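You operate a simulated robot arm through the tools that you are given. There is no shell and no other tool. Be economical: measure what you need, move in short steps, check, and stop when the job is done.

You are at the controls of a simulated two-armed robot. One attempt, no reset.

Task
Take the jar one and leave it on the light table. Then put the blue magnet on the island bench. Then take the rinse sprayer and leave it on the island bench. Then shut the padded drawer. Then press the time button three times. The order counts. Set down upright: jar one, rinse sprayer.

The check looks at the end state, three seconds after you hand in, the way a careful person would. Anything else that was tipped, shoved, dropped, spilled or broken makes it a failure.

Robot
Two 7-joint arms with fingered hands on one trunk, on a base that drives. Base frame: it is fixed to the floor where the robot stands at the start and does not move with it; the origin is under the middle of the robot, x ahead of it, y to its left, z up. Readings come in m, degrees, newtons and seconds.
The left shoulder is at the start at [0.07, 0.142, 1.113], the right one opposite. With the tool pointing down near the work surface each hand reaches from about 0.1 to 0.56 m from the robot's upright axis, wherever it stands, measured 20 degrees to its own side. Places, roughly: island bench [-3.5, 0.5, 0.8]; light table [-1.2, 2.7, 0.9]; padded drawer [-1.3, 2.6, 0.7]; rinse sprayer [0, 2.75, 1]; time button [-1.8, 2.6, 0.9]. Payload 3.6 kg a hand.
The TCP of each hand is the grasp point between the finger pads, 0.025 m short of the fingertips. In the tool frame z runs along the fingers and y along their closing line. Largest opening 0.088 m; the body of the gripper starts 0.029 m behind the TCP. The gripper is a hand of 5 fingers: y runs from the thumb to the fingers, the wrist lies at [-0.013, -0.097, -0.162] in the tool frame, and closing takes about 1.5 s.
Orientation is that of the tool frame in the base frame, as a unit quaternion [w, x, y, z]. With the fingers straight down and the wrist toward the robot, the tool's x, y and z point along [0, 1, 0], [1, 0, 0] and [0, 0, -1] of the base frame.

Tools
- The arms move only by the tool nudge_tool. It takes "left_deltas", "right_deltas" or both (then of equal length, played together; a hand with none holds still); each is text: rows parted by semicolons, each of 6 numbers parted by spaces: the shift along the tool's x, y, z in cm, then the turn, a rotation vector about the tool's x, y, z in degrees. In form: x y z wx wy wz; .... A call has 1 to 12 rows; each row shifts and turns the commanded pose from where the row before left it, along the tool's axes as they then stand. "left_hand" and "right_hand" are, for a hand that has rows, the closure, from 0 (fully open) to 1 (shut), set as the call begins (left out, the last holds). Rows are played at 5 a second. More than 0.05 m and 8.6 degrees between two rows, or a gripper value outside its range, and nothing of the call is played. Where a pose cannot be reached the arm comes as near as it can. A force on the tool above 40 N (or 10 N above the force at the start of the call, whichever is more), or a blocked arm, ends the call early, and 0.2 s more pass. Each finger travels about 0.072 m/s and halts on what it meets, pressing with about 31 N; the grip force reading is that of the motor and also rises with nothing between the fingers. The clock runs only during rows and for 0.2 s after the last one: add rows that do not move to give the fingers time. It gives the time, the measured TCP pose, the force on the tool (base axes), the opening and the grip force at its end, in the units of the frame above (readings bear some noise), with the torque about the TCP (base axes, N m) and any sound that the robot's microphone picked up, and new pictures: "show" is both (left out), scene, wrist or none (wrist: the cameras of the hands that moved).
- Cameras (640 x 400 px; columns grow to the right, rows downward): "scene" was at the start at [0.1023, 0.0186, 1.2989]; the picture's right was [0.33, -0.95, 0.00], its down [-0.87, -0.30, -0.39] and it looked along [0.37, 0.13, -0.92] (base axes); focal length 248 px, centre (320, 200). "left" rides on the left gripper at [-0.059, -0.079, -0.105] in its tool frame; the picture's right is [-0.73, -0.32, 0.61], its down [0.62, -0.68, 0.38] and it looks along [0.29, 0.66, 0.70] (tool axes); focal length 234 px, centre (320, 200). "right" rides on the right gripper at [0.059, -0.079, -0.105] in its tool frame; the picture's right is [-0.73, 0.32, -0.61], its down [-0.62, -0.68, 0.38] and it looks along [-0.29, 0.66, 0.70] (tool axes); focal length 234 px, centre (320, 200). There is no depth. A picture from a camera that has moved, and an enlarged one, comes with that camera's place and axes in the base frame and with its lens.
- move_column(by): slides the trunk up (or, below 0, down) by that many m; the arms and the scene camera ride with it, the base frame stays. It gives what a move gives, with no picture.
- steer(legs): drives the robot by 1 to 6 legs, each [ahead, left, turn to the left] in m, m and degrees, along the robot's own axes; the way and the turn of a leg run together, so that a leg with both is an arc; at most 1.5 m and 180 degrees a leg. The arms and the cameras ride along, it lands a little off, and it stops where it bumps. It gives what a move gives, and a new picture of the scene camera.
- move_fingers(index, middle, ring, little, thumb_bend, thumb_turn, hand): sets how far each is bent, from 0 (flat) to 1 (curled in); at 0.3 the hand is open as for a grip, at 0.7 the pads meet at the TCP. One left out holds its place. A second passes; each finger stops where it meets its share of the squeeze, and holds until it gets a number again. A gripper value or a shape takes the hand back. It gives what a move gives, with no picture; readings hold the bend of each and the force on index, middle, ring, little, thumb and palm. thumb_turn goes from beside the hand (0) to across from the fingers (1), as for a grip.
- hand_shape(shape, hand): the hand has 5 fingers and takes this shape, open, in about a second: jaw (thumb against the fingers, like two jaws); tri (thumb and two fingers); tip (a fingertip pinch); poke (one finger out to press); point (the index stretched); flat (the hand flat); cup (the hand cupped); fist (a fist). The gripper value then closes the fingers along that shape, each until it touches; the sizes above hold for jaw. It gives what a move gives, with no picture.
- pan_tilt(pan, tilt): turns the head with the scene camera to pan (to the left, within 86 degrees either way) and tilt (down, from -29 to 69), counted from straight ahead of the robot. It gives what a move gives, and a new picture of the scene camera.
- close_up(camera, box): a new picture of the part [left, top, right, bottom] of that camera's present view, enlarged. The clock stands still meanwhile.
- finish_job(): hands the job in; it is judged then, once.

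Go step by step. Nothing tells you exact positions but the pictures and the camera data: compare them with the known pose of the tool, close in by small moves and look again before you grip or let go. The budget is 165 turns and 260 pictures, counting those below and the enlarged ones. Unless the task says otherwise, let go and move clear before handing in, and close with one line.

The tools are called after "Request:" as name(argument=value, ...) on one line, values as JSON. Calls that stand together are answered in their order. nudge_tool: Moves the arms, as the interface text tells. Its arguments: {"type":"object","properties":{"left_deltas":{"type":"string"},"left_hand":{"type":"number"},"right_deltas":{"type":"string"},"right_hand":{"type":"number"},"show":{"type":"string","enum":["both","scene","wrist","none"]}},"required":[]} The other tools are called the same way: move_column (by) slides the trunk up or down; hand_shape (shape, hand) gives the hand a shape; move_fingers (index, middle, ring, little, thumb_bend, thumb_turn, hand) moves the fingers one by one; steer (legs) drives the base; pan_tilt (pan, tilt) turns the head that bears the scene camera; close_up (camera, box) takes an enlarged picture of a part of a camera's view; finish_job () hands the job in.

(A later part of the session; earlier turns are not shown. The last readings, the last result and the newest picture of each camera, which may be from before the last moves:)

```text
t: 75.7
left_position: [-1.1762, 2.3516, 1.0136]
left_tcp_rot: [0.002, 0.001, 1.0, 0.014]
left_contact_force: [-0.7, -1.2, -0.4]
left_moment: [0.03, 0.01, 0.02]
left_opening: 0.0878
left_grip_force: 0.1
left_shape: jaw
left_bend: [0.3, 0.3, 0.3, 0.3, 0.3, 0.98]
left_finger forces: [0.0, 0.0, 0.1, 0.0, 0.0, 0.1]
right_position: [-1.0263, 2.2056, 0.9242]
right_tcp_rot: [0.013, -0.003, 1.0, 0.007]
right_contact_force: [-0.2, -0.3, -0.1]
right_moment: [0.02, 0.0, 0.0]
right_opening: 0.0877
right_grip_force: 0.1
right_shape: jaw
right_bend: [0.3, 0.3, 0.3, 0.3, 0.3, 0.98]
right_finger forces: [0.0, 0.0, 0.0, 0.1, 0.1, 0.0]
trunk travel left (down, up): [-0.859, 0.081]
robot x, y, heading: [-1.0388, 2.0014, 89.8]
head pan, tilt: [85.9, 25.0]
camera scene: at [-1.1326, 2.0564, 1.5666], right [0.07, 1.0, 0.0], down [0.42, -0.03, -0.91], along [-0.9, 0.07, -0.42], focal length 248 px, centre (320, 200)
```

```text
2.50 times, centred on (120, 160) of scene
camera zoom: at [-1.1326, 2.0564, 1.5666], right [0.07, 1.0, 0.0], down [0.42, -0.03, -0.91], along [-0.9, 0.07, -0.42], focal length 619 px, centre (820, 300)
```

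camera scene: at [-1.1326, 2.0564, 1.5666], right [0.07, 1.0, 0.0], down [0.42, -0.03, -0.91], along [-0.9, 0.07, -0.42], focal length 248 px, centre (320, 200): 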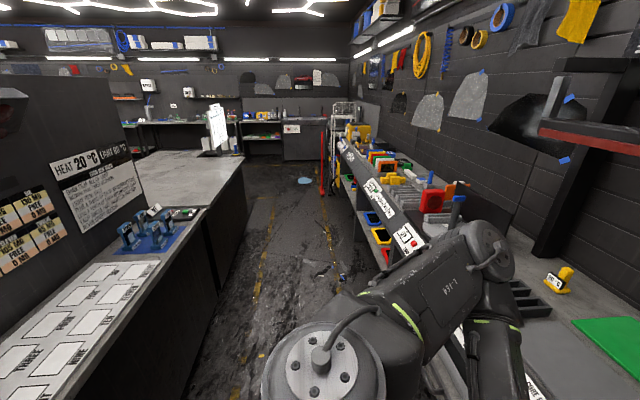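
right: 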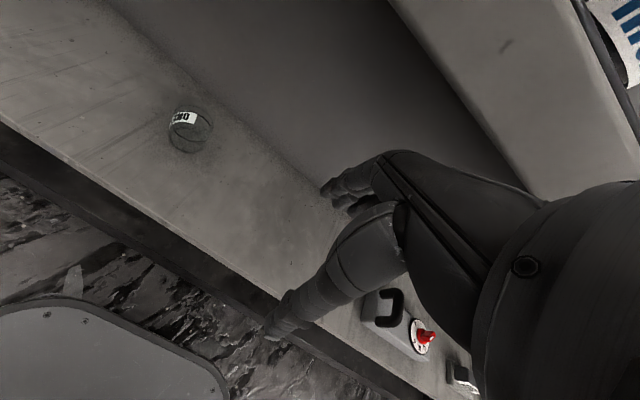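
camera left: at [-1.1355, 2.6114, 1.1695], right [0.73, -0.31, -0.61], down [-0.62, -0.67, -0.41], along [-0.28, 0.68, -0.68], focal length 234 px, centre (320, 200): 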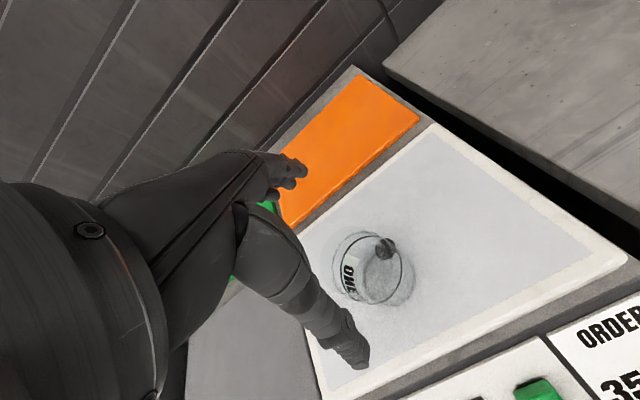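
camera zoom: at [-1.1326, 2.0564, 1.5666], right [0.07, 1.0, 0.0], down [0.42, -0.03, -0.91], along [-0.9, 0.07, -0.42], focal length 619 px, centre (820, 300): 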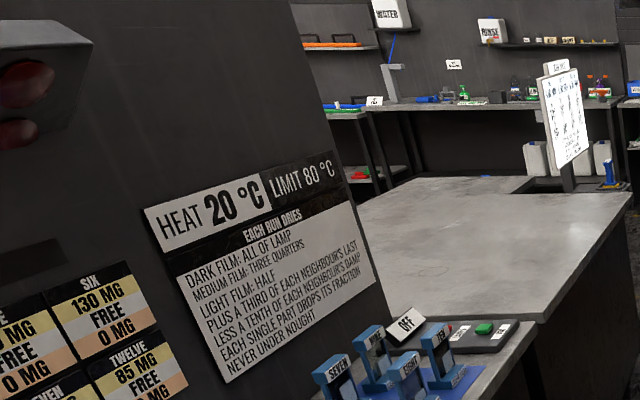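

Nothing labelled magnet here; a sign board stands on the big far top, which fits the island bench. I'll turn and drive down the corridor to look.

Request:
steer(legs=[[-0.1, 0, 0], [0, 0, 90], [0.9, 0, 0]])

Request:
pan_tilt(pan=25, tilt=20)

Request:
pan_tilt(pan=-45, tilt=35)

```text
t: 85.0
left_position: [-2.295, 1.7607, 1.0142]
left_tcp_rot: [0.008, 0.708, -0.706, -0.012]
left_contact_force: [0.3, -0.3, 0.4]
left_moment: [0.0, -0.03, 0.0]
left_opening: 0.0877
left_grip_force: 0.0
left_shape: jaw
left_bend: [0.3, 0.3, 0.3, 0.3, 0.3, 0.98]
left_finger forces: [0.0, 0.1, 0.0, 0.0, 0.0, 0.1]
right_position: [-2.1483, 1.9083, 0.9241]
right_tcp_rot: [-0.003, 0.71, -0.704, -0.014]
right_contact_force: [-0.2, 0.9, 0.2]
right_moment: [0.01, 0.01, -0.01]
right_opening: 0.088
right_grip_force: 0.1
right_shape: jaw
right_bend: [0.3, 0.3, 0.3, 0.3, 0.3, 0.98]
right_finger forces: [0.0, 0.1, 0.0, 0.1, 0.1, 0.0]
trunk travel left (down, up): [-0.859, 0.081]
robot x, y, heading: [-1.9448, 1.9012, -179.9]
head pan, tilt: [85.9, 25.0]
camera scene: at [-2.0026, 1.8055, 1.5667], right [-1.0, 0.07, 0.0], down [0.03, 0.42, -0.91], along [-0.06, -0.9, -0.42], focal length 248 px, centre (320, 200)
```

scene: 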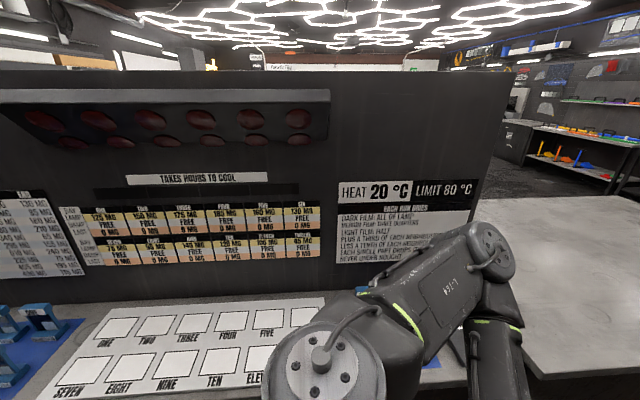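

```text
t: 86.3
left_position: [-2.2957, 1.7597, 1.0149]
left_tcp_rot: [0.008, 0.708, -0.706, -0.013]
left_contact_force: [0.0, 1.2, 0.2]
left_moment: [-0.01, 0.01, 0.0]
left_opening: 0.088
left_grip_force: 0.1
left_shape: jaw
left_bend: [0.3, 0.3, 0.3, 0.3, 0.3, 0.98]
left_finger forces: [0.0, 0.0, 0.0, 0.1, 0.1, 0.0]
right_position: [-2.1495, 1.9097, 0.9245]
right_tcp_rot: [-0.004, 0.711, -0.704, -0.013]
right_contact_force: [-0.6, 0.4, -0.4]
right_moment: [-0.01, 0.04, -0.02]
right_opening: 0.088
right_grip_force: 0.0
right_shape: jaw
right_bend: [0.3, 0.3, 0.3, 0.3, 0.3, 0.98]
right_finger forces: [0.0, 0.1, 0.1, 0.0, 0.1, 0.0]
trunk travel left (down, up): [-0.859, 0.081]
robot x, y, heading: [-1.9427, 1.9009, -179.8]
head pan, tilt: [25.0, 20.0]
camera scene: at [-2.0812, 1.8578, 1.5747], right [-0.42, 0.91, 0.0], down [0.31, 0.15, -0.94], along [-0.85, -0.4, -0.34], focal length 248 px, centre (320, 200)
```

scene: 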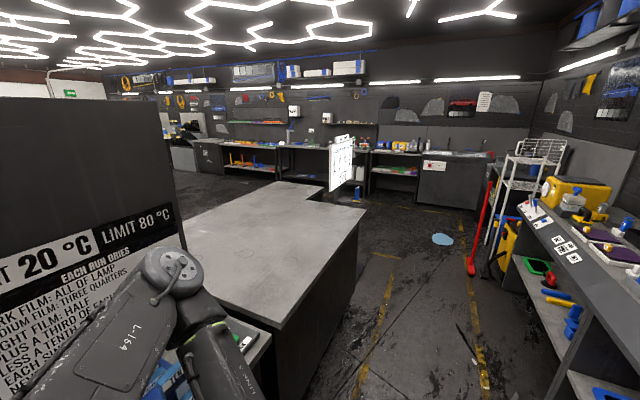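

```text
t: 87.7
left_position: [-2.2948, 1.7595, 1.0146]
left_tcp_rot: [0.009, 0.708, -0.706, -0.012]
left_contact_force: [-0.5, 0.9, 0.7]
left_moment: [0.01, 0.03, 0.01]
left_opening: 0.0881
left_grip_force: 0.1
left_shape: jaw
left_bend: [0.3, 0.3, 0.3, 0.3, 0.3, 0.98]
left_finger forces: [0.1, 0.1, 0.1, 0.0, 0.0, 0.0]
right_position: [-2.1495, 1.9084, 0.9232]
right_tcp_rot: [-0.003, 0.71, -0.704, -0.014]
right_contact_force: [-0.4, -0.7, 0.8]
right_moment: [-0.01, -0.01, -0.01]
right_opening: 0.0878
right_grip_force: 0.2
right_shape: jaw
right_bend: [0.3, 0.3, 0.3, 0.3, 0.3, 0.98]
right_finger forces: [0.1, 0.0, 0.0, 0.0, 0.0, 0.0]
trunk travel left (down, up): [-0.859, 0.081]
robot x, y, heading: [-1.9427, 1.9013, -180.0]
head pan, tilt: [-45.0, 35.0]
camera scene: at [-2.0592, 1.9595, 1.5509], right [0.71, 0.71, 0.0], down [0.41, -0.4, -0.82], along [-0.58, 0.58, -0.57], focal length 248 px, centre (320, 200)
```

scene: 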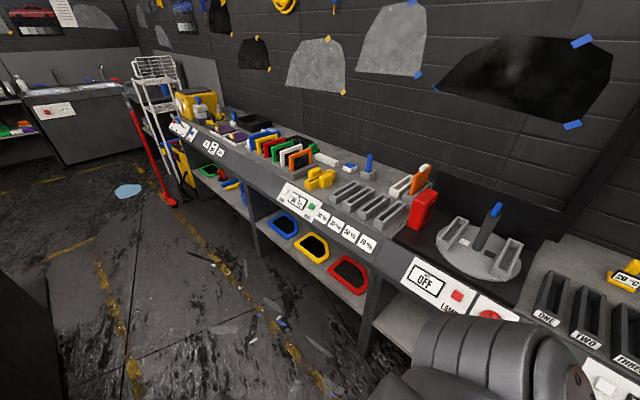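

The big pale top is the island bench. I'll zoom on small blue pieces of the console and the white board.

Request:
close_up(camera="scene", box=[160, 80, 300, 220])

Request:
close_up(camera="scene", box=[290, 130, 450, 230])

Request:
pan_tilt(pan=10, tilt=20)

Request:
close_up(camera="scene", box=[160, 100, 400, 250])

```text
2.86 times, centred on (230, 150) of scene
camera zoom: at [-2.0592, 1.9595, 1.5509], right [0.71, 0.71, 0.0], down [0.41, -0.4, -0.82], along [-0.58, 0.58, -0.57], focal length 707 px, centre (577, 343)
```

zoom: 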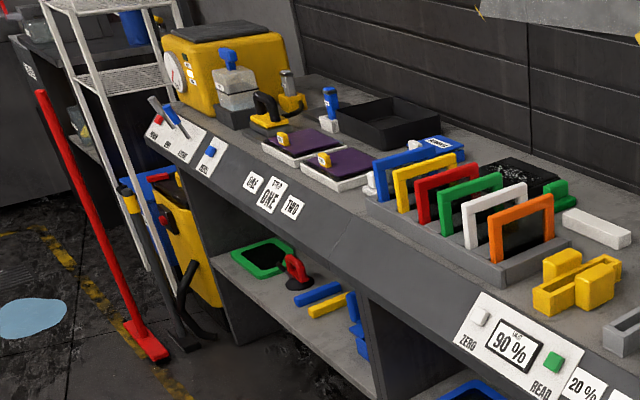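

```text
4.00 times, centred on (370, 180) of scene
camera zoom: at [-2.0592, 1.9595, 1.5509], right [0.71, 0.71, 0.0], down [0.41, -0.4, -0.82], along [-0.58, 0.58, -0.57], focal length 990 px, centre (120, 280)
```

zoom: 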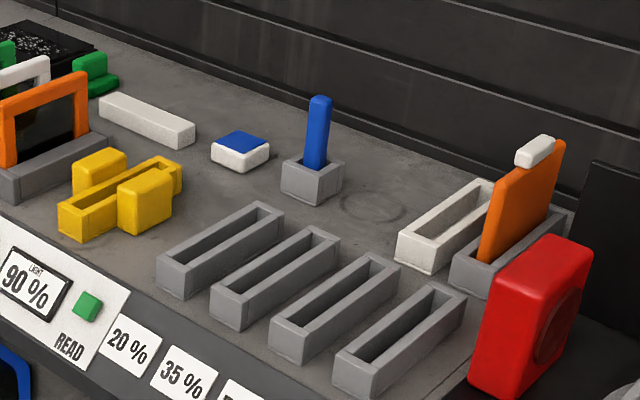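

```text
t: 89.0
left_position: [-2.2957, 1.7599, 1.0147]
left_tcp_rot: [0.007, 0.707, -0.707, -0.012]
left_contact_force: [0.5, -0.1, -0.8]
left_moment: [0.0, 0.05, 0.04]
left_opening: 0.088
left_grip_force: 0.0
left_shape: jaw
left_bend: [0.3, 0.3, 0.3, 0.3, 0.3, 0.98]
left_finger forces: [0.1, 0.2, 0.1, 0.0, 0.0, 0.1]
right_position: [-2.1503, 1.9086, 0.9246]
right_tcp_rot: [-0.004, 0.71, -0.704, -0.014]
right_contact_force: [0.3, 1.1, -0.1]
right_moment: [0.02, 0.0, 0.01]
right_opening: 0.0883
right_grip_force: 0.2
right_shape: jaw
right_bend: [0.3, 0.3, 0.3, 0.3, 0.3, 0.98]
right_finger forces: [0.0, 0.0, 0.0, 0.0, 0.0, 0.1]
trunk travel left (down, up): [-0.859, 0.081]
robot x, y, heading: [-1.9474, 1.9004, -180.0]
head pan, tilt: [10.0, 20.0]
camera scene: at [-2.0885, 1.8812, 1.5747], right [-0.17, 0.98, 0.0], down [0.34, 0.06, -0.94], along [-0.93, -0.16, -0.34], focal length 248 px, centre (320, 200)
```

scene: 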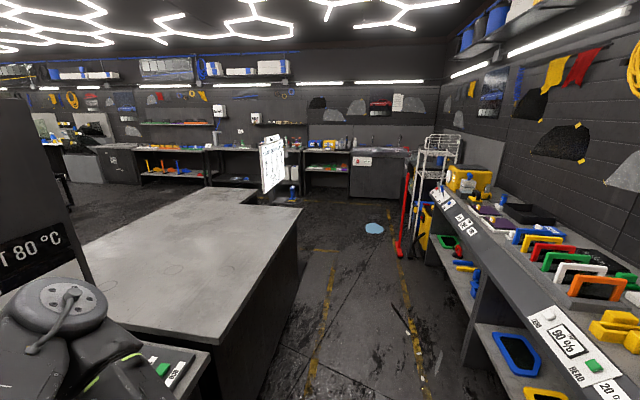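

```text
2.67 times, centred on (280, 175) of scene
camera zoom: at [-2.0885, 1.8812, 1.5747], right [-0.17, 0.98, 0.0], down [0.34, 0.06, -0.94], along [-0.93, -0.16, -0.34], focal length 660 px, centre (427, 267)
```

zoom: 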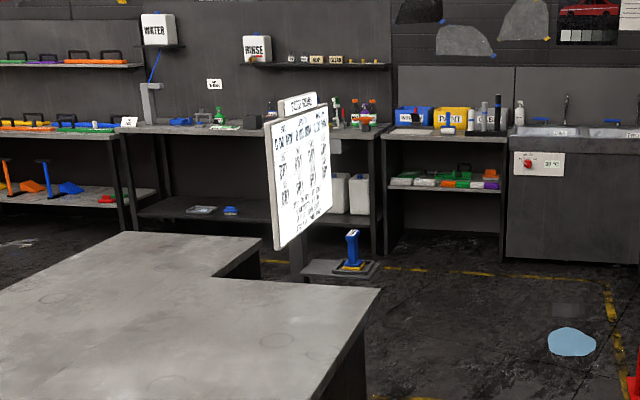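

A labelled blue upright piece stands on a small platform at the far end beside the board. I'll drive closer to identify it.

Request:
steer(legs=[[1.2, 0, 0]])

Request:
pan_tilt(pan=35, tilt=30)

Request:
close_up(camera="scene", box=[120, 60, 520, 310])

```text
t: 95.1
left_position: [-3.5048, 1.7614, 1.0156]
left_tcp_rot: [0.008, 0.707, -0.707, -0.013]
left_contact_force: [0.4, 1.0, -0.2]
left_moment: [0.01, -0.03, 0.01]
left_opening: 0.0881
left_grip_force: 0.0
left_shape: jaw
left_bend: [0.3, 0.3, 0.3, 0.3, 0.3, 0.98]
left_finger forces: [0.1, 0.0, 0.0, 0.0, 0.1, 0.0]
right_position: [-3.3587, 1.9093, 0.9238]
right_tcp_rot: [-0.003, 0.709, -0.705, -0.013]
right_contact_force: [-0.5, 0.1, 0.2]
right_moment: [0.04, 0.0, -0.02]
right_opening: 0.0879
right_grip_force: 0.0
right_shape: jaw
right_bend: [0.3, 0.3, 0.3, 0.3, 0.3, 0.98]
right_finger forces: [0.0, 0.1, 0.0, 0.1, 0.0, 0.1]
trunk travel left (down, up): [-0.859, 0.081]
robot x, y, heading: [-3.1544, 1.8983, 179.9]
head pan, tilt: [10.0, 20.0]
camera scene: at [-3.297, 1.882, 1.5748], right [-0.17, 0.99, 0.0], down [0.34, 0.06, -0.94], along [-0.93, -0.16, -0.34], focal length 248 px, centre (320, 200)
```

scene: 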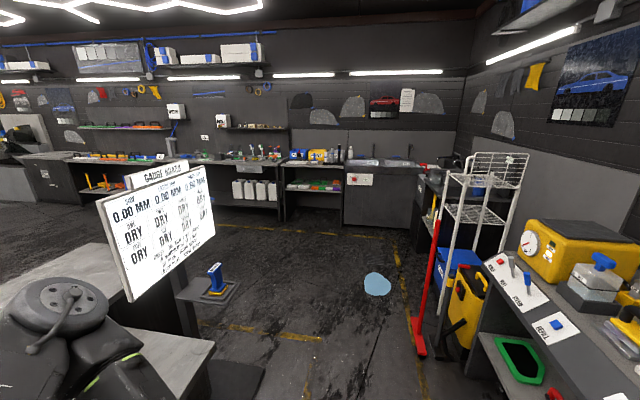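

```text
t: 96.0
left_position: [-3.5048, 1.762, 1.0145]
left_tcp_rot: [-0.008, -0.707, 0.707, 0.012]
left_contact_force: [0.4, 0.1, 0.0]
left_moment: [0.02, 0.01, -0.01]
left_opening: 0.0878
left_grip_force: 0.1
left_shape: jaw
left_bend: [0.3, 0.3, 0.3, 0.3, 0.3, 0.98]
left_finger forces: [0.0, 0.1, 0.0, 0.1, 0.0, 0.0]
right_position: [-3.3585, 1.9102, 0.9244]
right_tcp_rot: [-0.004, 0.709, -0.705, -0.013]
right_contact_force: [-0.6, 0.5, 0.3]
right_moment: [-0.01, -0.02, 0.02]
right_opening: 0.088
right_grip_force: 0.1
right_shape: jaw
right_bend: [0.3, 0.3, 0.3, 0.3, 0.3, 0.98]
right_finger forces: [0.0, 0.0, 0.1, 0.0, 0.0, 0.0]
trunk travel left (down, up): [-0.859, 0.081]
robot x, y, heading: [-3.1531, 1.9003, 179.6]
head pan, tilt: [35.0, 30.0]
camera scene: at [-3.28, 1.8464, 1.5587], right [-0.57, 0.82, 0.0], down [0.41, 0.29, -0.87], along [-0.71, -0.49, -0.5], focal length 248 px, centre (320, 200)
```

scene: 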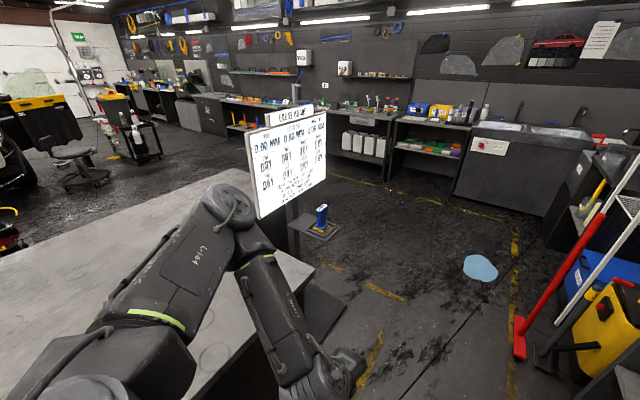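

```text
1.60 times, centred on (320, 185) of scene
camera zoom: at [-3.28, 1.8464, 1.5587], right [-0.57, 0.82, 0.0], down [0.41, 0.29, -0.87], along [-0.71, -0.49, -0.5], focal length 396 px, centre (320, 224)
```

zoom: 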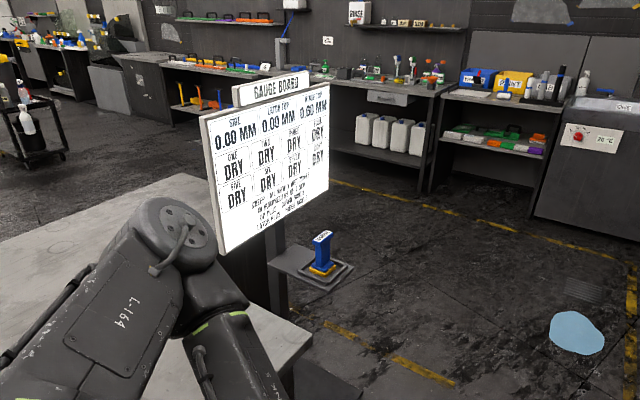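

That blue piece belongs to the "Gauge board" (a gauge). I'll survey the rest of the room from here for the blue magnet.

Request:
pan_tilt(pan=80, tilt=15)

Request:
close_up(camera="scene", box=[0, 60, 320, 260])

Request:
close_up(camera="scene", box=[320, 60, 640, 260])

Request:
pan_tilt(pan=25, tilt=15)

Request:
close_up(camera="scene", box=[150, 130, 350, 250])

Request:
close_up(camera="scene", box=[320, 130, 520, 250])

```text
t: 97.1
left_position: [-3.504, 1.7617, 1.0151]
left_tcp_rot: [-0.008, -0.707, 0.707, 0.012]
left_contact_force: [-0.6, 0.6, -0.7]
left_moment: [0.01, -0.02, 0.01]
left_opening: 0.088
left_grip_force: 0.1
left_shape: jaw
left_bend: [0.3, 0.3, 0.3, 0.3, 0.3, 0.98]
left_finger forces: [0.0, 0.1, 0.1, 0.1, 0.0, 0.1]
right_position: [-3.3587, 1.9097, 0.9238]
right_tcp_rot: [-0.004, 0.709, -0.705, -0.013]
right_contact_force: [-0.6, 0.2, -0.1]
right_moment: [0.0, -0.01, 0.02]
right_opening: 0.0879
right_grip_force: 0.0
right_shape: jaw
right_bend: [0.3, 0.3, 0.3, 0.3, 0.3, 0.98]
right_finger forces: [0.0, 0.1, 0.0, 0.0, 0.1, 0.0]
trunk travel left (down, up): [-0.859, 0.081]
robot x, y, heading: [-3.153, 1.8977, 179.8]
head pan, tilt: [80.0, 15.0]
camera scene: at [-3.2223, 1.806, 1.5829], right [-0.98, 0.18, 0.0], down [0.05, 0.26, -0.97], along [-0.17, -0.95, -0.26], focal length 248 px, centre (320, 200)
```

scene: 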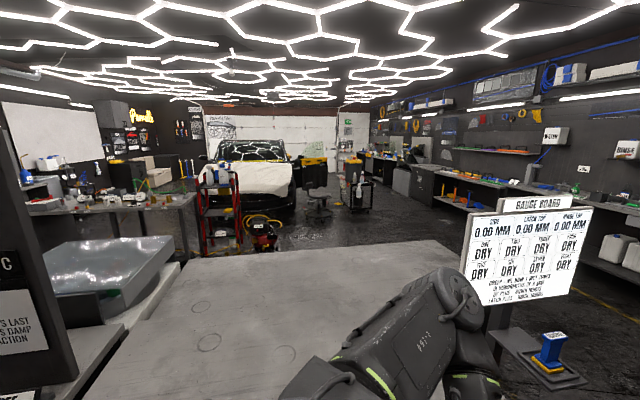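

```text
2.00 times, centred on (160, 160) of scene
camera zoom: at [-3.2223, 1.806, 1.5829], right [-0.98, 0.18, 0.0], down [0.05, 0.26, -0.97], along [-0.17, -0.95, -0.26], focal length 495 px, centre (640, 280)
```

zoom: 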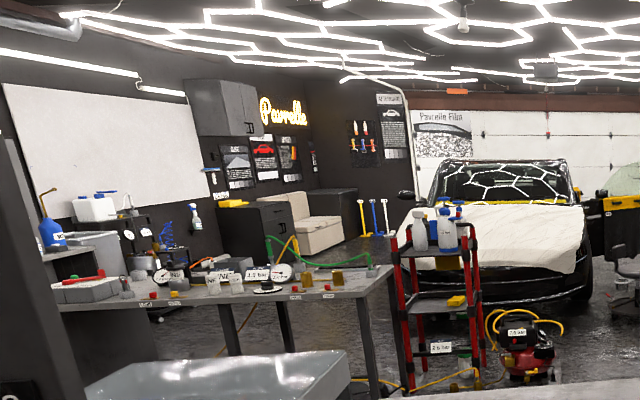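

```text
2.00 times, centred on (480, 160) of scene
camera zoom: at [-3.2223, 1.806, 1.5829], right [-0.98, 0.18, 0.0], down [0.05, 0.26, -0.97], along [-0.17, -0.95, -0.26], focal length 495 px, centre (0, 280)
```

zoom: 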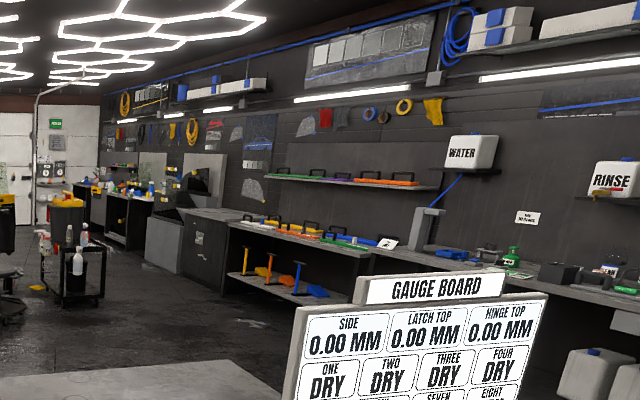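

```text
t: 98.3
left_position: [-3.506, 1.7609, 1.0144]
left_tcp_rot: [-0.009, -0.706, 0.708, 0.012]
left_contact_force: [-0.1, 0.4, -0.4]
left_moment: [-0.02, 0.02, -0.01]
left_opening: 0.088
left_grip_force: 0.1
left_shape: jaw
left_bend: [0.3, 0.3, 0.3, 0.3, 0.3, 0.98]
left_finger forces: [0.0, 0.0, 0.1, 0.0, 0.0, 0.0]
right_position: [-3.3587, 1.9104, 0.9245]
right_tcp_rot: [-0.004, 0.709, -0.705, -0.013]
right_contact_force: [0.6, 1.1, 0.9]
right_moment: [0.01, -0.01, -0.01]
right_opening: 0.0878
right_grip_force: 0.0
right_shape: jaw
right_bend: [0.3, 0.3, 0.3, 0.3, 0.3, 0.98]
right_finger forces: [0.1, 0.0, 0.0, 0.0, 0.0, 0.0]
trunk travel left (down, up): [-0.859, 0.081]
robot x, y, heading: [-3.1542, 1.8964, 179.9]
head pan, tilt: [25.0, 15.0]
camera scene: at [-3.2904, 1.8585, 1.5829], right [-0.42, 0.91, 0.0], down [0.23, 0.11, -0.97], along [-0.88, -0.41, -0.26], focal length 248 px, centre (320, 200)
```

scene: 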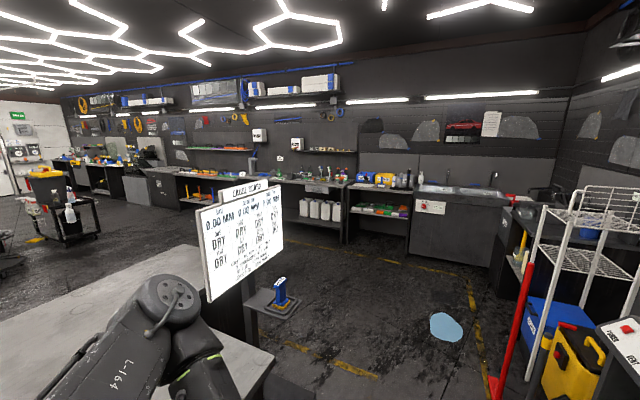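

```text
3.20 times, centred on (250, 190) of scene
camera zoom: at [-3.2904, 1.8585, 1.5829], right [-0.42, 0.91, 0.0], down [0.23, 0.11, -0.97], along [-0.88, -0.41, -0.26], focal length 792 px, centre (544, 232)
```

zoom: 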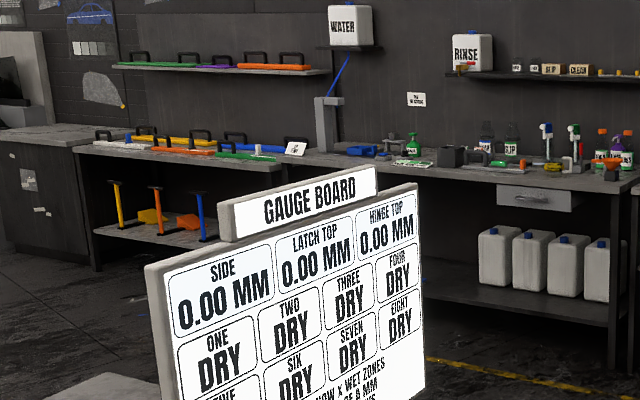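

```text
3.20 times, centred on (420, 190) of scene
camera zoom: at [-3.2904, 1.8585, 1.5829], right [-0.42, 0.91, 0.0], down [0.23, 0.11, -0.97], along [-0.88, -0.41, -0.26], focal length 792 px, centre (0, 232)
```

zoom: 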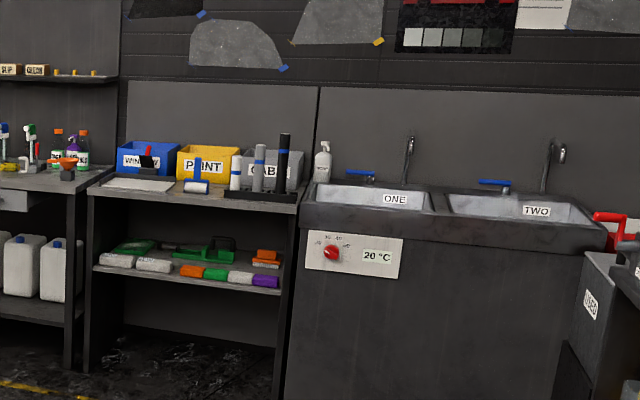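

No magnet here. The start area had boards with blue and yellow pieces clipped on them; I'll drive back and inspect the right-hand bench and that wall.

Request:
steer(legs=[[-1.45, 0, 0], [-1.45, 0, 0], [0, 0, 90]])

Request:
pan_tilt(pan=70, tilt=30)

Request:
close_up(camera="scene", box=[200, 100, 600, 350])

Request:
pan_tilt(pan=20, tilt=15)

Request:
close_up(camera="scene", box=[220, 120, 540, 320])

```text
t: 116.2
left_position: [-0.1033, 1.5813, 1.014]
left_tcp_rot: [0.014, 1.0, 0.005, -0.002]
left_contact_force: [0.5, -0.7, 0.0]
left_moment: [0.0, -0.01, -0.02]
left_opening: 0.0882
left_grip_force: 0.1
left_shape: jaw
left_bend: [0.3, 0.3, 0.3, 0.3, 0.3, 0.98]
left_finger forces: [0.1, 0.0, 0.0, 0.0, 0.0, 0.0]
right_position: [-0.2542, 1.7246, 0.9246]
right_tcp_rot: [0.006, 1.0, 0.009, -0.012]
right_contact_force: [-0.3, 0.7, -0.3]
right_moment: [0.02, -0.02, -0.01]
right_opening: 0.0876
right_grip_force: 0.0
right_shape: jaw
right_bend: [0.3, 0.3, 0.3, 0.3, 0.3, 0.98]
right_finger forces: [0.0, 0.1, 0.1, 0.1, 0.0, 0.1]
trunk travel left (down, up): [-0.859, 0.081]
robot x, y, heading: [-0.2418, 1.9282, -89.5]
head pan, tilt: [25.0, 15.0]
camera scene: at [-0.2056, 1.7964, 1.5829], right [-0.9, -0.43, 0.0], down [-0.11, 0.23, -0.97], along [0.42, -0.87, -0.26], focal length 248 px, centre (320, 200)
```

scene: 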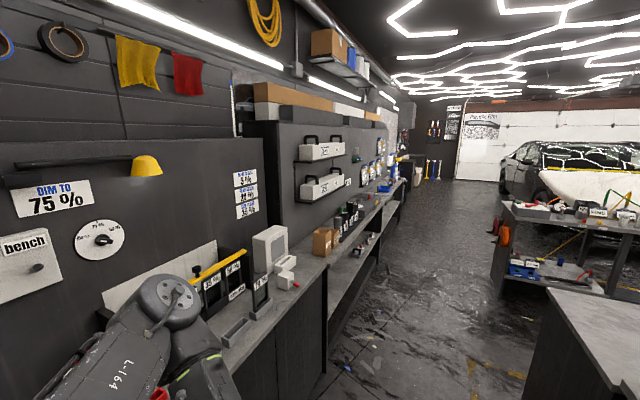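

```text
t: 117.3
left_position: [-0.103, 1.5818, 1.0137]
left_tcp_rot: [0.014, 1.0, 0.005, -0.002]
left_contact_force: [-0.4, 0.1, 0.2]
left_moment: [0.01, 0.01, 0.0]
left_opening: 0.0881
left_grip_force: 0.1
left_shape: jaw
left_bend: [0.3, 0.3, 0.3, 0.3, 0.3, 0.98]
left_finger forces: [0.0, 0.1, 0.0, 0.0, 0.0, 0.1]
right_position: [-0.2528, 1.7252, 0.9245]
right_tcp_rot: [0.007, 1.0, 0.009, -0.012]
right_contact_force: [-0.1, -0.1, 1.0]
right_moment: [-0.01, -0.04, -0.01]
right_opening: 0.0882
right_grip_force: 0.0
right_shape: jaw
right_bend: [0.3, 0.3, 0.3, 0.3, 0.3, 0.98]
right_finger forces: [0.0, 0.0, 0.0, 0.1, 0.1, 0.0]
trunk travel left (down, up): [-0.859, 0.081]
robot x, y, heading: [-0.2435, 1.931, -89.6]
head pan, tilt: [70.0, 30.0]
camera scene: at [-0.1606, 1.8505, 1.5587], right [-0.33, -0.94, 0.0], down [-0.47, 0.17, -0.87], along [0.82, -0.29, -0.5], focal length 248 px, centre (320, 200)
```

scene: 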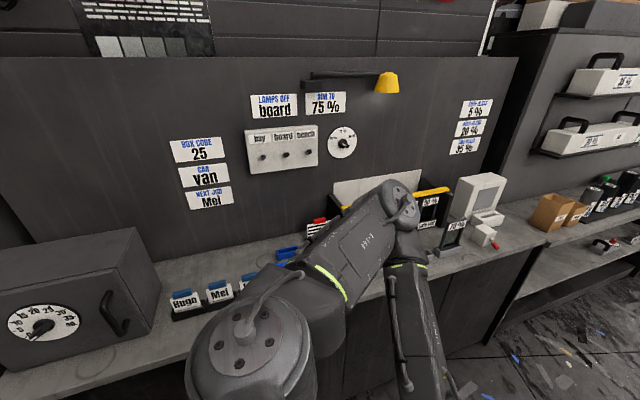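

```text
1.60 times, centred on (400, 225) of scene
camera zoom: at [-0.1606, 1.8505, 1.5587], right [-0.33, -0.94, 0.0], down [-0.47, 0.17, -0.87], along [0.82, -0.29, -0.5], focal length 396 px, centre (192, 160)
```

zoom: 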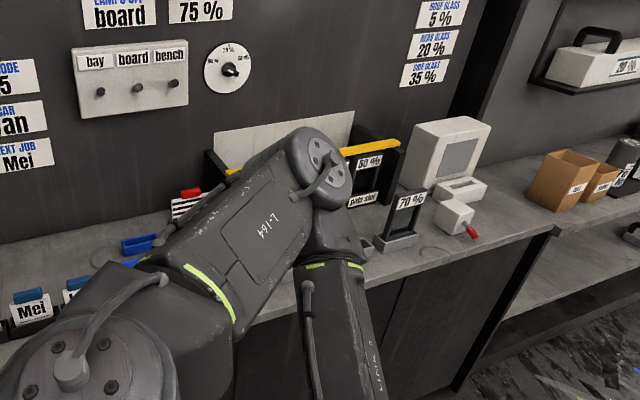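

```text
t: 118.5
left_position: [-0.1023, 1.5821, 1.0137]
left_tcp_rot: [0.014, 1.0, 0.005, -0.003]
left_contact_force: [0.3, 0.3, -0.3]
left_moment: [0.01, 0.01, 0.02]
left_opening: 0.0879
left_grip_force: 0.1
left_shape: jaw
left_bend: [0.3, 0.3, 0.3, 0.3, 0.3, 0.98]
left_finger forces: [0.0, 0.0, 0.0, 0.1, 0.0, 0.1]
right_position: [-0.2532, 1.7245, 0.9239]
right_tcp_rot: [0.007, 1.0, 0.009, -0.012]
right_contact_force: [0.6, -0.9, -0.7]
right_moment: [0.0, 0.02, 0.02]
right_opening: 0.0877
right_grip_force: 0.1
right_shape: jaw
right_bend: [0.3, 0.3, 0.3, 0.3, 0.3, 0.98]
right_finger forces: [0.0, 0.0, 0.0, 0.1, 0.0, 0.1]
trunk travel left (down, up): [-0.859, 0.081]
robot x, y, heading: [-0.2399, 1.9325, -89.3]
head pan, tilt: [20.0, 15.0]
camera scene: at [-0.2129, 1.7933, 1.5829], right [-0.94, -0.35, 0.0], down [-0.09, 0.24, -0.97], along [0.34, -0.9, -0.26], focal length 248 px, centre (320, 200)
```

scene: 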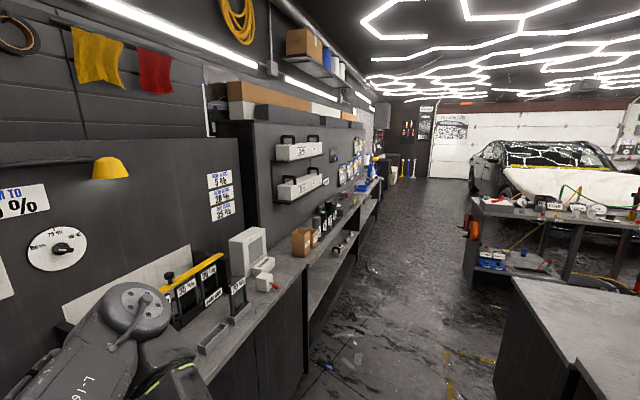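

```text
2.00 times, centred on (380, 220) of scene
camera zoom: at [-0.2129, 1.7933, 1.5829], right [-0.94, -0.35, 0.0], down [-0.09, 0.24, -0.97], along [0.34, -0.9, -0.26], focal length 495 px, centre (200, 160)
```

zoom: 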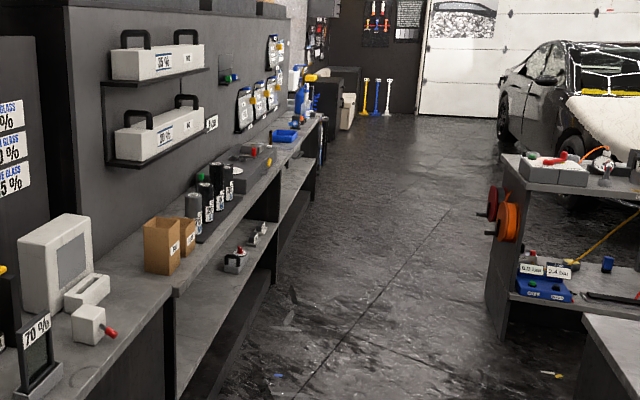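

I see boards with blue/yellow pieces and a small bracket holding green and blue blocks on the wall further along. Driving there.

Request:
steer(legs=[[1.2, 0, 0], [1.2, 0, 0]])

Request:
pan_tilt(pan=55, tilt=10)

Request:
close_up(camera="scene", box=[200, 100, 600, 350])

```text
t: 130.4
left_position: [-0.0703, -0.8441, 1.0142]
left_tcp_rot: [0.015, 1.0, 0.004, -0.003]
left_contact_force: [-0.2, -0.9, 0.4]
left_moment: [0.0, 0.03, -0.01]
left_opening: 0.0879
left_grip_force: 0.0
left_shape: jaw
left_bend: [0.3, 0.3, 0.3, 0.3, 0.3, 0.98]
left_finger forces: [0.0, 0.0, 0.0, 0.0, 0.1, 0.0]
right_position: [-0.2195, -0.701, 0.9238]
right_tcp_rot: [0.007, 1.0, 0.008, -0.013]
right_contact_force: [-0.1, -0.3, -0.3]
right_moment: [-0.02, -0.01, -0.02]
right_opening: 0.0881
right_grip_force: 0.0
right_shape: jaw
right_bend: [0.3, 0.3, 0.3, 0.3, 0.3, 0.98]
right_finger forces: [0.1, 0.0, 0.1, 0.0, 0.0, 0.1]
trunk travel left (down, up): [-0.859, 0.081]
robot x, y, heading: [-0.2104, -0.4916, -89.5]
head pan, tilt: [20.0, 15.0]
camera scene: at [-0.18, -0.6329, 1.5829], right [-0.94, -0.35, 0.0], down [-0.09, 0.24, -0.97], along [0.34, -0.9, -0.26], focal length 248 px, centre (320, 200)
```

scene: 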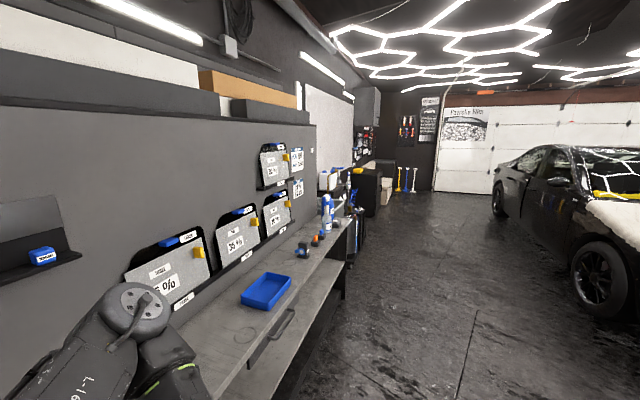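

```text
t: 131.4
left_position: [-0.0694, -0.8449, 1.0137]
left_tcp_rot: [0.015, 1.0, 0.004, -0.002]
left_contact_force: [1.2, -0.1, 0.1]
left_moment: [0.0, 0.01, -0.01]
left_opening: 0.0881
left_grip_force: 0.0
left_shape: jaw
left_bend: [0.3, 0.3, 0.3, 0.3, 0.3, 0.98]
left_finger forces: [0.1, 0.1, 0.1, 0.0, 0.0, 0.0]
right_position: [-0.2197, -0.7011, 0.9245]
right_tcp_rot: [0.007, 1.0, 0.008, -0.012]
right_contact_force: [0.1, -0.3, 0.4]
right_moment: [-0.04, 0.02, 0.03]
right_opening: 0.0878
right_grip_force: 0.1
right_shape: jaw
right_bend: [0.3, 0.3, 0.3, 0.3, 0.3, 0.98]
right_finger forces: [0.1, 0.0, 0.0, 0.0, 0.0, 0.1]
trunk travel left (down, up): [-0.859, 0.081]
robot x, y, heading: [-0.2071, -0.4952, -89.6]
head pan, tilt: [55.0, 10.0]
camera scene: at [-0.1362, -0.5985, 1.591], right [-0.57, -0.82, 0.0], down [-0.14, 0.1, -0.98], along [0.81, -0.56, -0.17], focal length 248 px, centre (320, 200)
```

scene: 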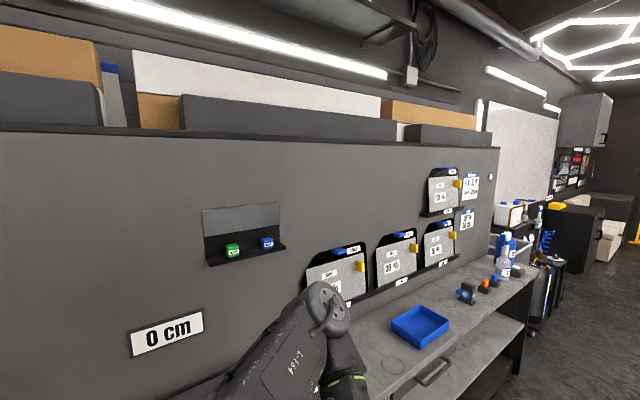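

```text
1.60 times, centred on (400, 225) of scene
camera zoom: at [-0.1362, -0.5985, 1.591], right [-0.57, -0.82, 0.0], down [-0.14, 0.1, -0.98], along [0.81, -0.56, -0.17], focal length 396 px, centre (192, 160)
```

zoom: 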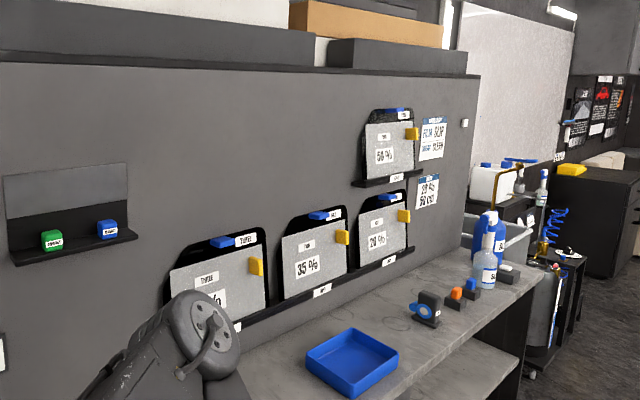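

Request:
close_up(camera="scene", box=[190, 190, 310, 280])

Request:
close_up(camera="scene", box=[430, 220, 560, 320])

```text
4.44 times, centred on (250, 235) of scene
camera zoom: at [-0.1362, -0.5985, 1.591], right [-0.57, -0.82, 0.0], down [-0.14, 0.1, -0.98], along [0.81, -0.56, -0.17], focal length 1100 px, centre (631, 44)
```

zoom: 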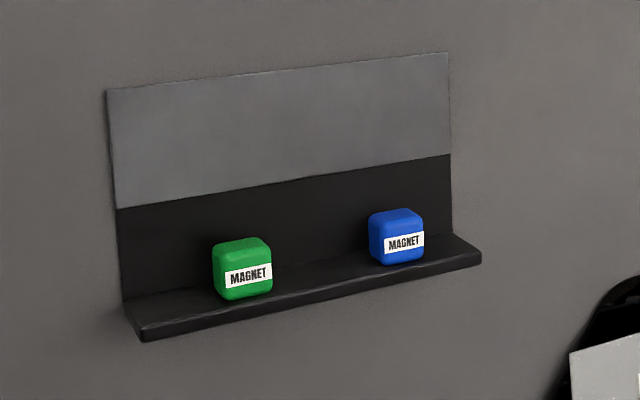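

```text
4.00 times, centred on (495, 270) of scene
camera zoom: at [-0.1362, -0.5985, 1.591], right [-0.57, -0.82, 0.0], down [-0.14, 0.1, -0.98], along [0.81, -0.56, -0.17], focal length 990 px, centre (-380, -80)
```

zoom: 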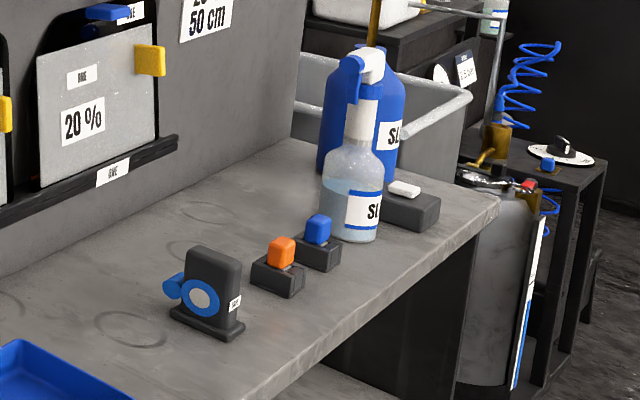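

Found it: a blue cube labelled MAGNET (about 4 cm) on a small wall shelf, near [0.60, -0.895, 1.315], next to a green one. I'll position the robot facing it and raise the trunk.

Request:
steer(legs=[[0.65, 0, 0], [0, 0, 89.6]])

Request:
move_column(by=0.075)

Request:
pan_tilt(pan=15, tilt=20)

```text
t: 138.7
left_position: [0.1492, -1.0082, 1.0133]
left_tcp_rot: [0.012, 0.71, 0.704, 0.008]
left_contact_force: [0.1, 0.0, 0.4]
left_moment: [0.0, -0.03, 0.0]
left_opening: 0.088
left_grip_force: 0.0
left_shape: jaw
left_bend: [0.3, 0.3, 0.3, 0.3, 0.3, 0.98]
left_finger forces: [0.0, 0.1, 0.0, 0.0, 0.0, 0.0]
right_position: [0.0029, -1.1548, 0.9245]
right_tcp_rot: [0.014, 0.708, 0.706, -0.004]
right_contact_force: [-0.3, -0.1, 0.2]
right_moment: [-0.01, 0.01, 0.05]
right_opening: 0.0877
right_grip_force: 0.1
right_shape: jaw
right_bend: [0.3, 0.3, 0.3, 0.3, 0.3, 0.98]
right_finger forces: [0.1, 0.1, 0.0, 0.0, 0.0, 0.0]
trunk travel left (down, up): [-0.859, 0.081]
robot x, y, heading: [-0.2025, -1.1434, -0.6]
head pan, tilt: [55.0, 10.0]
camera scene: at [-0.1011, -1.0671, 1.591], right [0.81, -0.58, 0.0], down [-0.1, -0.14, -0.98], along [0.57, 0.8, -0.17], focal length 248 px, centre (320, 200)
```

scene: 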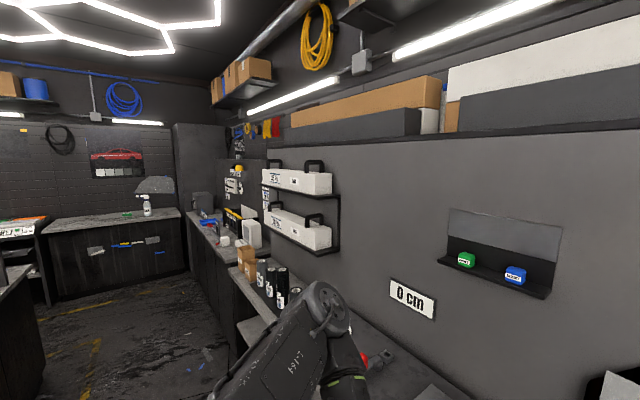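

```text
t: 139.9
left_position: [0.1498, -1.0077, 1.0893]
left_tcp_rot: [0.012, 0.711, 0.703, 0.009]
left_contact_force: [-0.3, 0.5, -0.2]
left_moment: [0.01, -0.03, -0.02]
left_opening: 0.088
left_grip_force: 0.0
left_shape: jaw
left_bend: [0.3, 0.3, 0.3, 0.3, 0.3, 0.98]
left_finger forces: [0.1, 0.0, 0.1, 0.0, 0.0, 0.0]
right_position: [0.0036, -1.1544, 0.9987]
right_tcp_rot: [0.014, 0.708, 0.707, -0.003]
right_contact_force: [-0.6, 0.1, -0.5]
right_moment: [0.01, -0.01, 0.0]
right_opening: 0.0879
right_grip_force: 0.1
right_shape: jaw
right_bend: [0.3, 0.3, 0.3, 0.3, 0.3, 0.98]
right_finger forces: [0.0, 0.0, 0.0, 0.0, 0.0, 0.0]
trunk travel left (down, up): [-0.934, 0.006]
robot x, y, heading: [-0.2031, -1.1417, -0.6]
head pan, tilt: [55.0, 10.0]
```

```text
t: 140.9
left_position: [0.1503, -1.0073, 1.0894]
left_tcp_rot: [0.011, 0.71, 0.704, 0.008]
left_contact_force: [0.2, -0.1, 0.2]
left_moment: [-0.03, -0.03, -0.01]
left_opening: 0.0879
left_grip_force: 0.1
left_shape: jaw
left_bend: [0.3, 0.3, 0.3, 0.3, 0.3, 0.98]
left_finger forces: [0.0, 0.0, 0.1, 0.0, 0.0, 0.0]
right_position: [0.0019, -1.1547, 0.9989]
right_tcp_rot: [0.014, 0.708, 0.706, -0.003]
right_contact_force: [0.1, 0.2, 0.7]
right_moment: [-0.03, -0.02, -0.02]
right_opening: 0.0879
right_grip_force: 0.1
right_shape: jaw
right_bend: [0.3, 0.3, 0.3, 0.3, 0.3, 0.98]
right_finger forces: [0.0, 0.0, 0.1, 0.1, 0.0, 0.0]
trunk travel left (down, up): [-0.934, 0.006]
robot x, y, heading: [-0.2012, -1.1441, -0.5]
head pan, tilt: [15.0, 20.0]
camera scene: at [-0.0652, -1.1194, 1.6498], right [0.25, -0.97, 0.0], down [-0.33, -0.09, -0.94], along [0.91, 0.24, -0.34], focal length 248 px, centre (320, 200)
```

scene: 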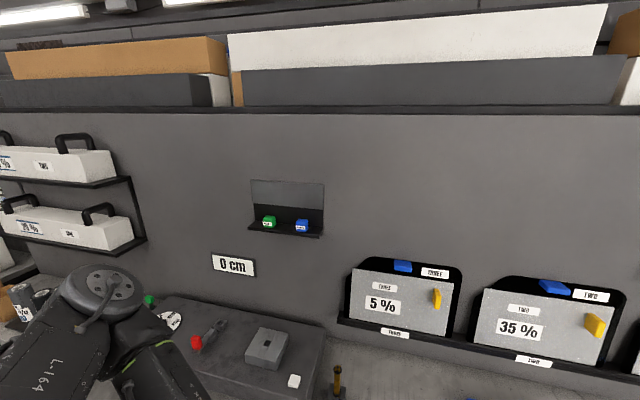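

Magnet triangulates to [0.60, -0.888, 1.312]. Now I'll turn the left hand so it points forward and slightly down with the pinch closing sideways.

Request:
nudge_tool(left_deltas="0 1 0 0 0 -8.2; 0 0 0 0 0 -8.2; 0 0 0 0 0 -8.2; 0 0 0 0 0 -8.2; 0 0 0 0 0 -8.2; 0 0 0 0 0 -8.2; 0 0 0 0 0 -8.2; 0 0 0 0 0 -8.2; 0 0 0 0 0 -8.2; 0 0 0 0 0 -8.2; 0 0 0 0 0 -8.0; 0 0 0 0 0 0", show="none")

Request:
nudge_tool(left_deltas="0 0 0 0 -8.5 0; 0 0 0 0 -8.5 0; 0 0 0 0 -8.5 0; 0 0 0 0 -8.5 0; 0 0 0 0 -8.5 0; 0 0 0 0 -8.5 0; 0 0 0 0 -8.5 0; 0 0 0 0 0 0")

```text
t: 143.5
left_position: [0.2395, -0.9941, 1.1106]
left_tcp_rot: [0.012, 0.04, 0.999, -0.003]
left_contact_force: [0.2, -0.6, 0.7]
left_moment: [-0.01, 0.04, 0.0]
left_opening: 0.088
left_grip_force: 0.0
left_shape: jaw
left_bend: [0.3, 0.3, 0.3, 0.3, 0.3, 0.98]
left_finger forces: [0.1, 0.0, 0.0, 0.0, 0.0, 0.0]
left hand out of reach, approached as far as the arm can: row 6, 7, 8, 9, 10, 11
right_position: [0.0024, -1.1532, 0.9983]
right_tcp_rot: [0.014, 0.708, 0.706, -0.004]
right_contact_force: [-0.6, 0.7, -0.1]
right_moment: [0.01, 0.02, 0.0]
right_opening: 0.0881
right_grip_force: 0.1
right_shape: jaw
right_bend: [0.3, 0.3, 0.3, 0.3, 0.3, 0.98]
right_finger forces: [0.0, 0.0, 0.0, 0.0, 0.1, 0.0]
trunk travel left (down, up): [-0.934, 0.006]
robot x, y, heading: [-0.2031, -1.1443, -0.6]
head pan, tilt: [15.0, 20.0]
```

```text
t: 145.3
left_position: [0.5236, -0.976, 1.1975]
left_tcp_rot: [0.505, 0.033, 0.862, -0.023]
left_contact_force: [-0.6, -1.0, 0.8]
left_moment: [-0.01, 0.01, -0.03]
left_opening: 0.0881
left_grip_force: 0.1
left_shape: jaw
left_bend: [0.3, 0.3, 0.3, 0.3, 0.3, 0.98]
left_finger forces: [0.0, 0.0, 0.1, 0.0, 0.0, 0.0]
left hand out of reach, approached as far as the arm can: row 1, 2, 3, 4, 5, 6, 7
right_position: [0.003, -1.1545, 0.9991]
right_tcp_rot: [0.014, 0.708, 0.706, -0.005]
right_contact_force: [0.1, 0.3, -0.4]
right_moment: [0.01, 0.02, -0.02]
right_opening: 0.088
right_grip_force: 0.1
right_shape: jaw
right_bend: [0.3, 0.3, 0.3, 0.3, 0.3, 0.98]
right_finger forces: [0.0, 0.0, 0.0, 0.0, 0.0, 0.0]
trunk travel left (down, up): [-0.934, 0.006]
robot x, y, heading: [-0.2001, -1.14, -0.3]
head pan, tilt: [15.0, 20.0]
camera scene: at [-0.0652, -1.1182, 1.6498], right [0.25, -0.97, 0.0], down [-0.33, -0.09, -0.94], along [0.91, 0.23, -0.34], focal length 248 px, centre (320, 200)
camera left: at [0.4518, -1.0491, 1.3001], right [0.85, -0.39, 0.34], down [-0.02, -0.69, -0.73], along [0.52, 0.61, -0.6], focal length 234 px, centre (320, 200)
```

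scene: 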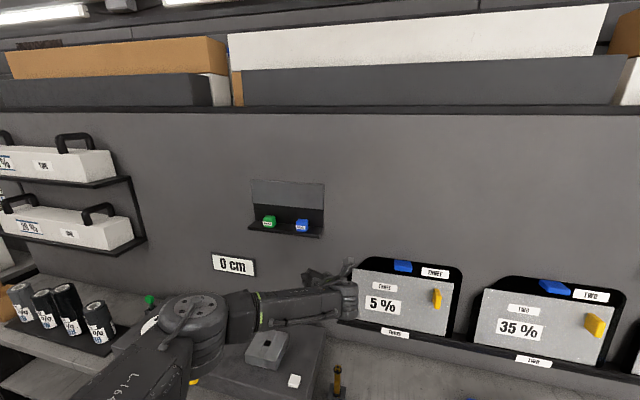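
left: 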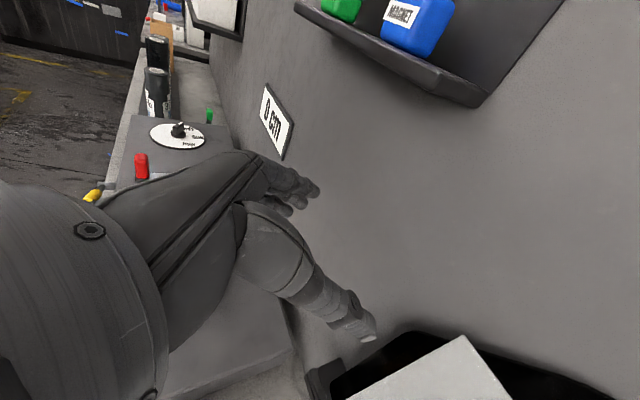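

The hand now points forward-down with a sideways pinch. I'll take the "tri" shape and check the commanded pose with a still row.

Request:
hand_shape(shape="tri", hand="left")

Request:
nudge_tool(left_deltas="0 0 0 0 0 0", show="wrist")

```text
t: 146.2
left_position: [0.5241, -0.9777, 1.1969]
left_tcp_rot: [0.506, 0.035, 0.862, -0.023]
left_contact_force: [0.2, 0.2, 0.0]
left_moment: [0.01, 0.03, 0.0]
left_opening: 0.088
left_grip_force: 0.1
left_shape: tri
left_bend: [0.3, 0.3, 0.99, 0.99, 0.3, 0.98]
left_finger forces: [0.0, 0.0, 0.1, 0.0, 0.1, 0.0]
right_position: [0.0021, -1.1557, 0.9999]
right_tcp_rot: [0.013, 0.708, 0.706, -0.003]
right_contact_force: [-0.1, 0.1, -0.1]
right_moment: [-0.02, 0.0, -0.02]
right_opening: 0.088
right_grip_force: 0.1
right_shape: jaw
right_bend: [0.3, 0.3, 0.3, 0.3, 0.3, 0.98]
right_finger forces: [0.0, 0.0, 0.0, 0.0, 0.1, 0.0]
trunk travel left (down, up): [-0.934, 0.006]
robot x, y, heading: [-0.2045, -1.1422, -0.6]
head pan, tilt: [15.0, 20.0]
```

```text
t: 146.6
left_position: [0.5232, -0.9757, 1.1951]
left_tcp_rot: [0.505, 0.035, 0.862, -0.023]
left_contact_force: [0.1, -0.1, 0.4]
left_moment: [0.01, -0.02, 0.04]
left_opening: 0.088
left_grip_force: 0.0
left_shape: tri
left_bend: [0.3, 0.3, 0.99, 0.99, 0.3, 0.98]
left_finger forces: [0.1, 0.0, 0.1, 0.1, 0.0, 0.1]
right_position: [0.0025, -1.1549, 0.9987]
right_tcp_rot: [0.013, 0.708, 0.706, -0.004]
right_contact_force: [0.4, 0.0, 0.4]
right_moment: [0.0, 0.01, 0.0]
right_opening: 0.0878
right_grip_force: 0.1
right_shape: jaw
right_bend: [0.3, 0.3, 0.3, 0.3, 0.3, 0.98]
right_finger forces: [0.0, 0.0, 0.0, 0.1, 0.1, 0.0]
trunk travel left (down, up): [-0.934, 0.006]
robot x, y, heading: [-0.2046, -1.1425, -0.5]
head pan, tilt: [15.0, 20.0]
camera left: at [0.4519, -1.0506, 1.3005], right [0.85, -0.39, 0.34], down [-0.03, -0.68, -0.73], along [0.52, 0.61, -0.6], focal length 234 px, centre (320, 200)
```

left: 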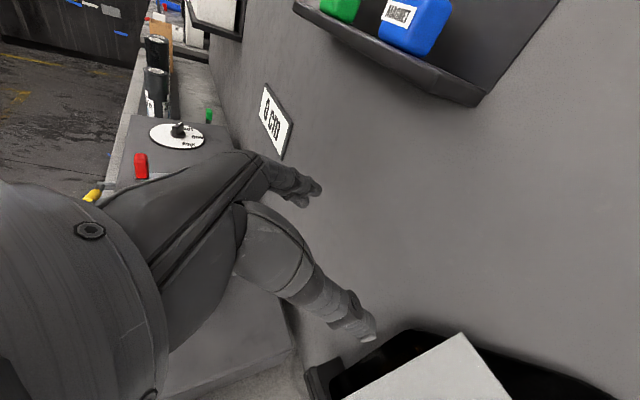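

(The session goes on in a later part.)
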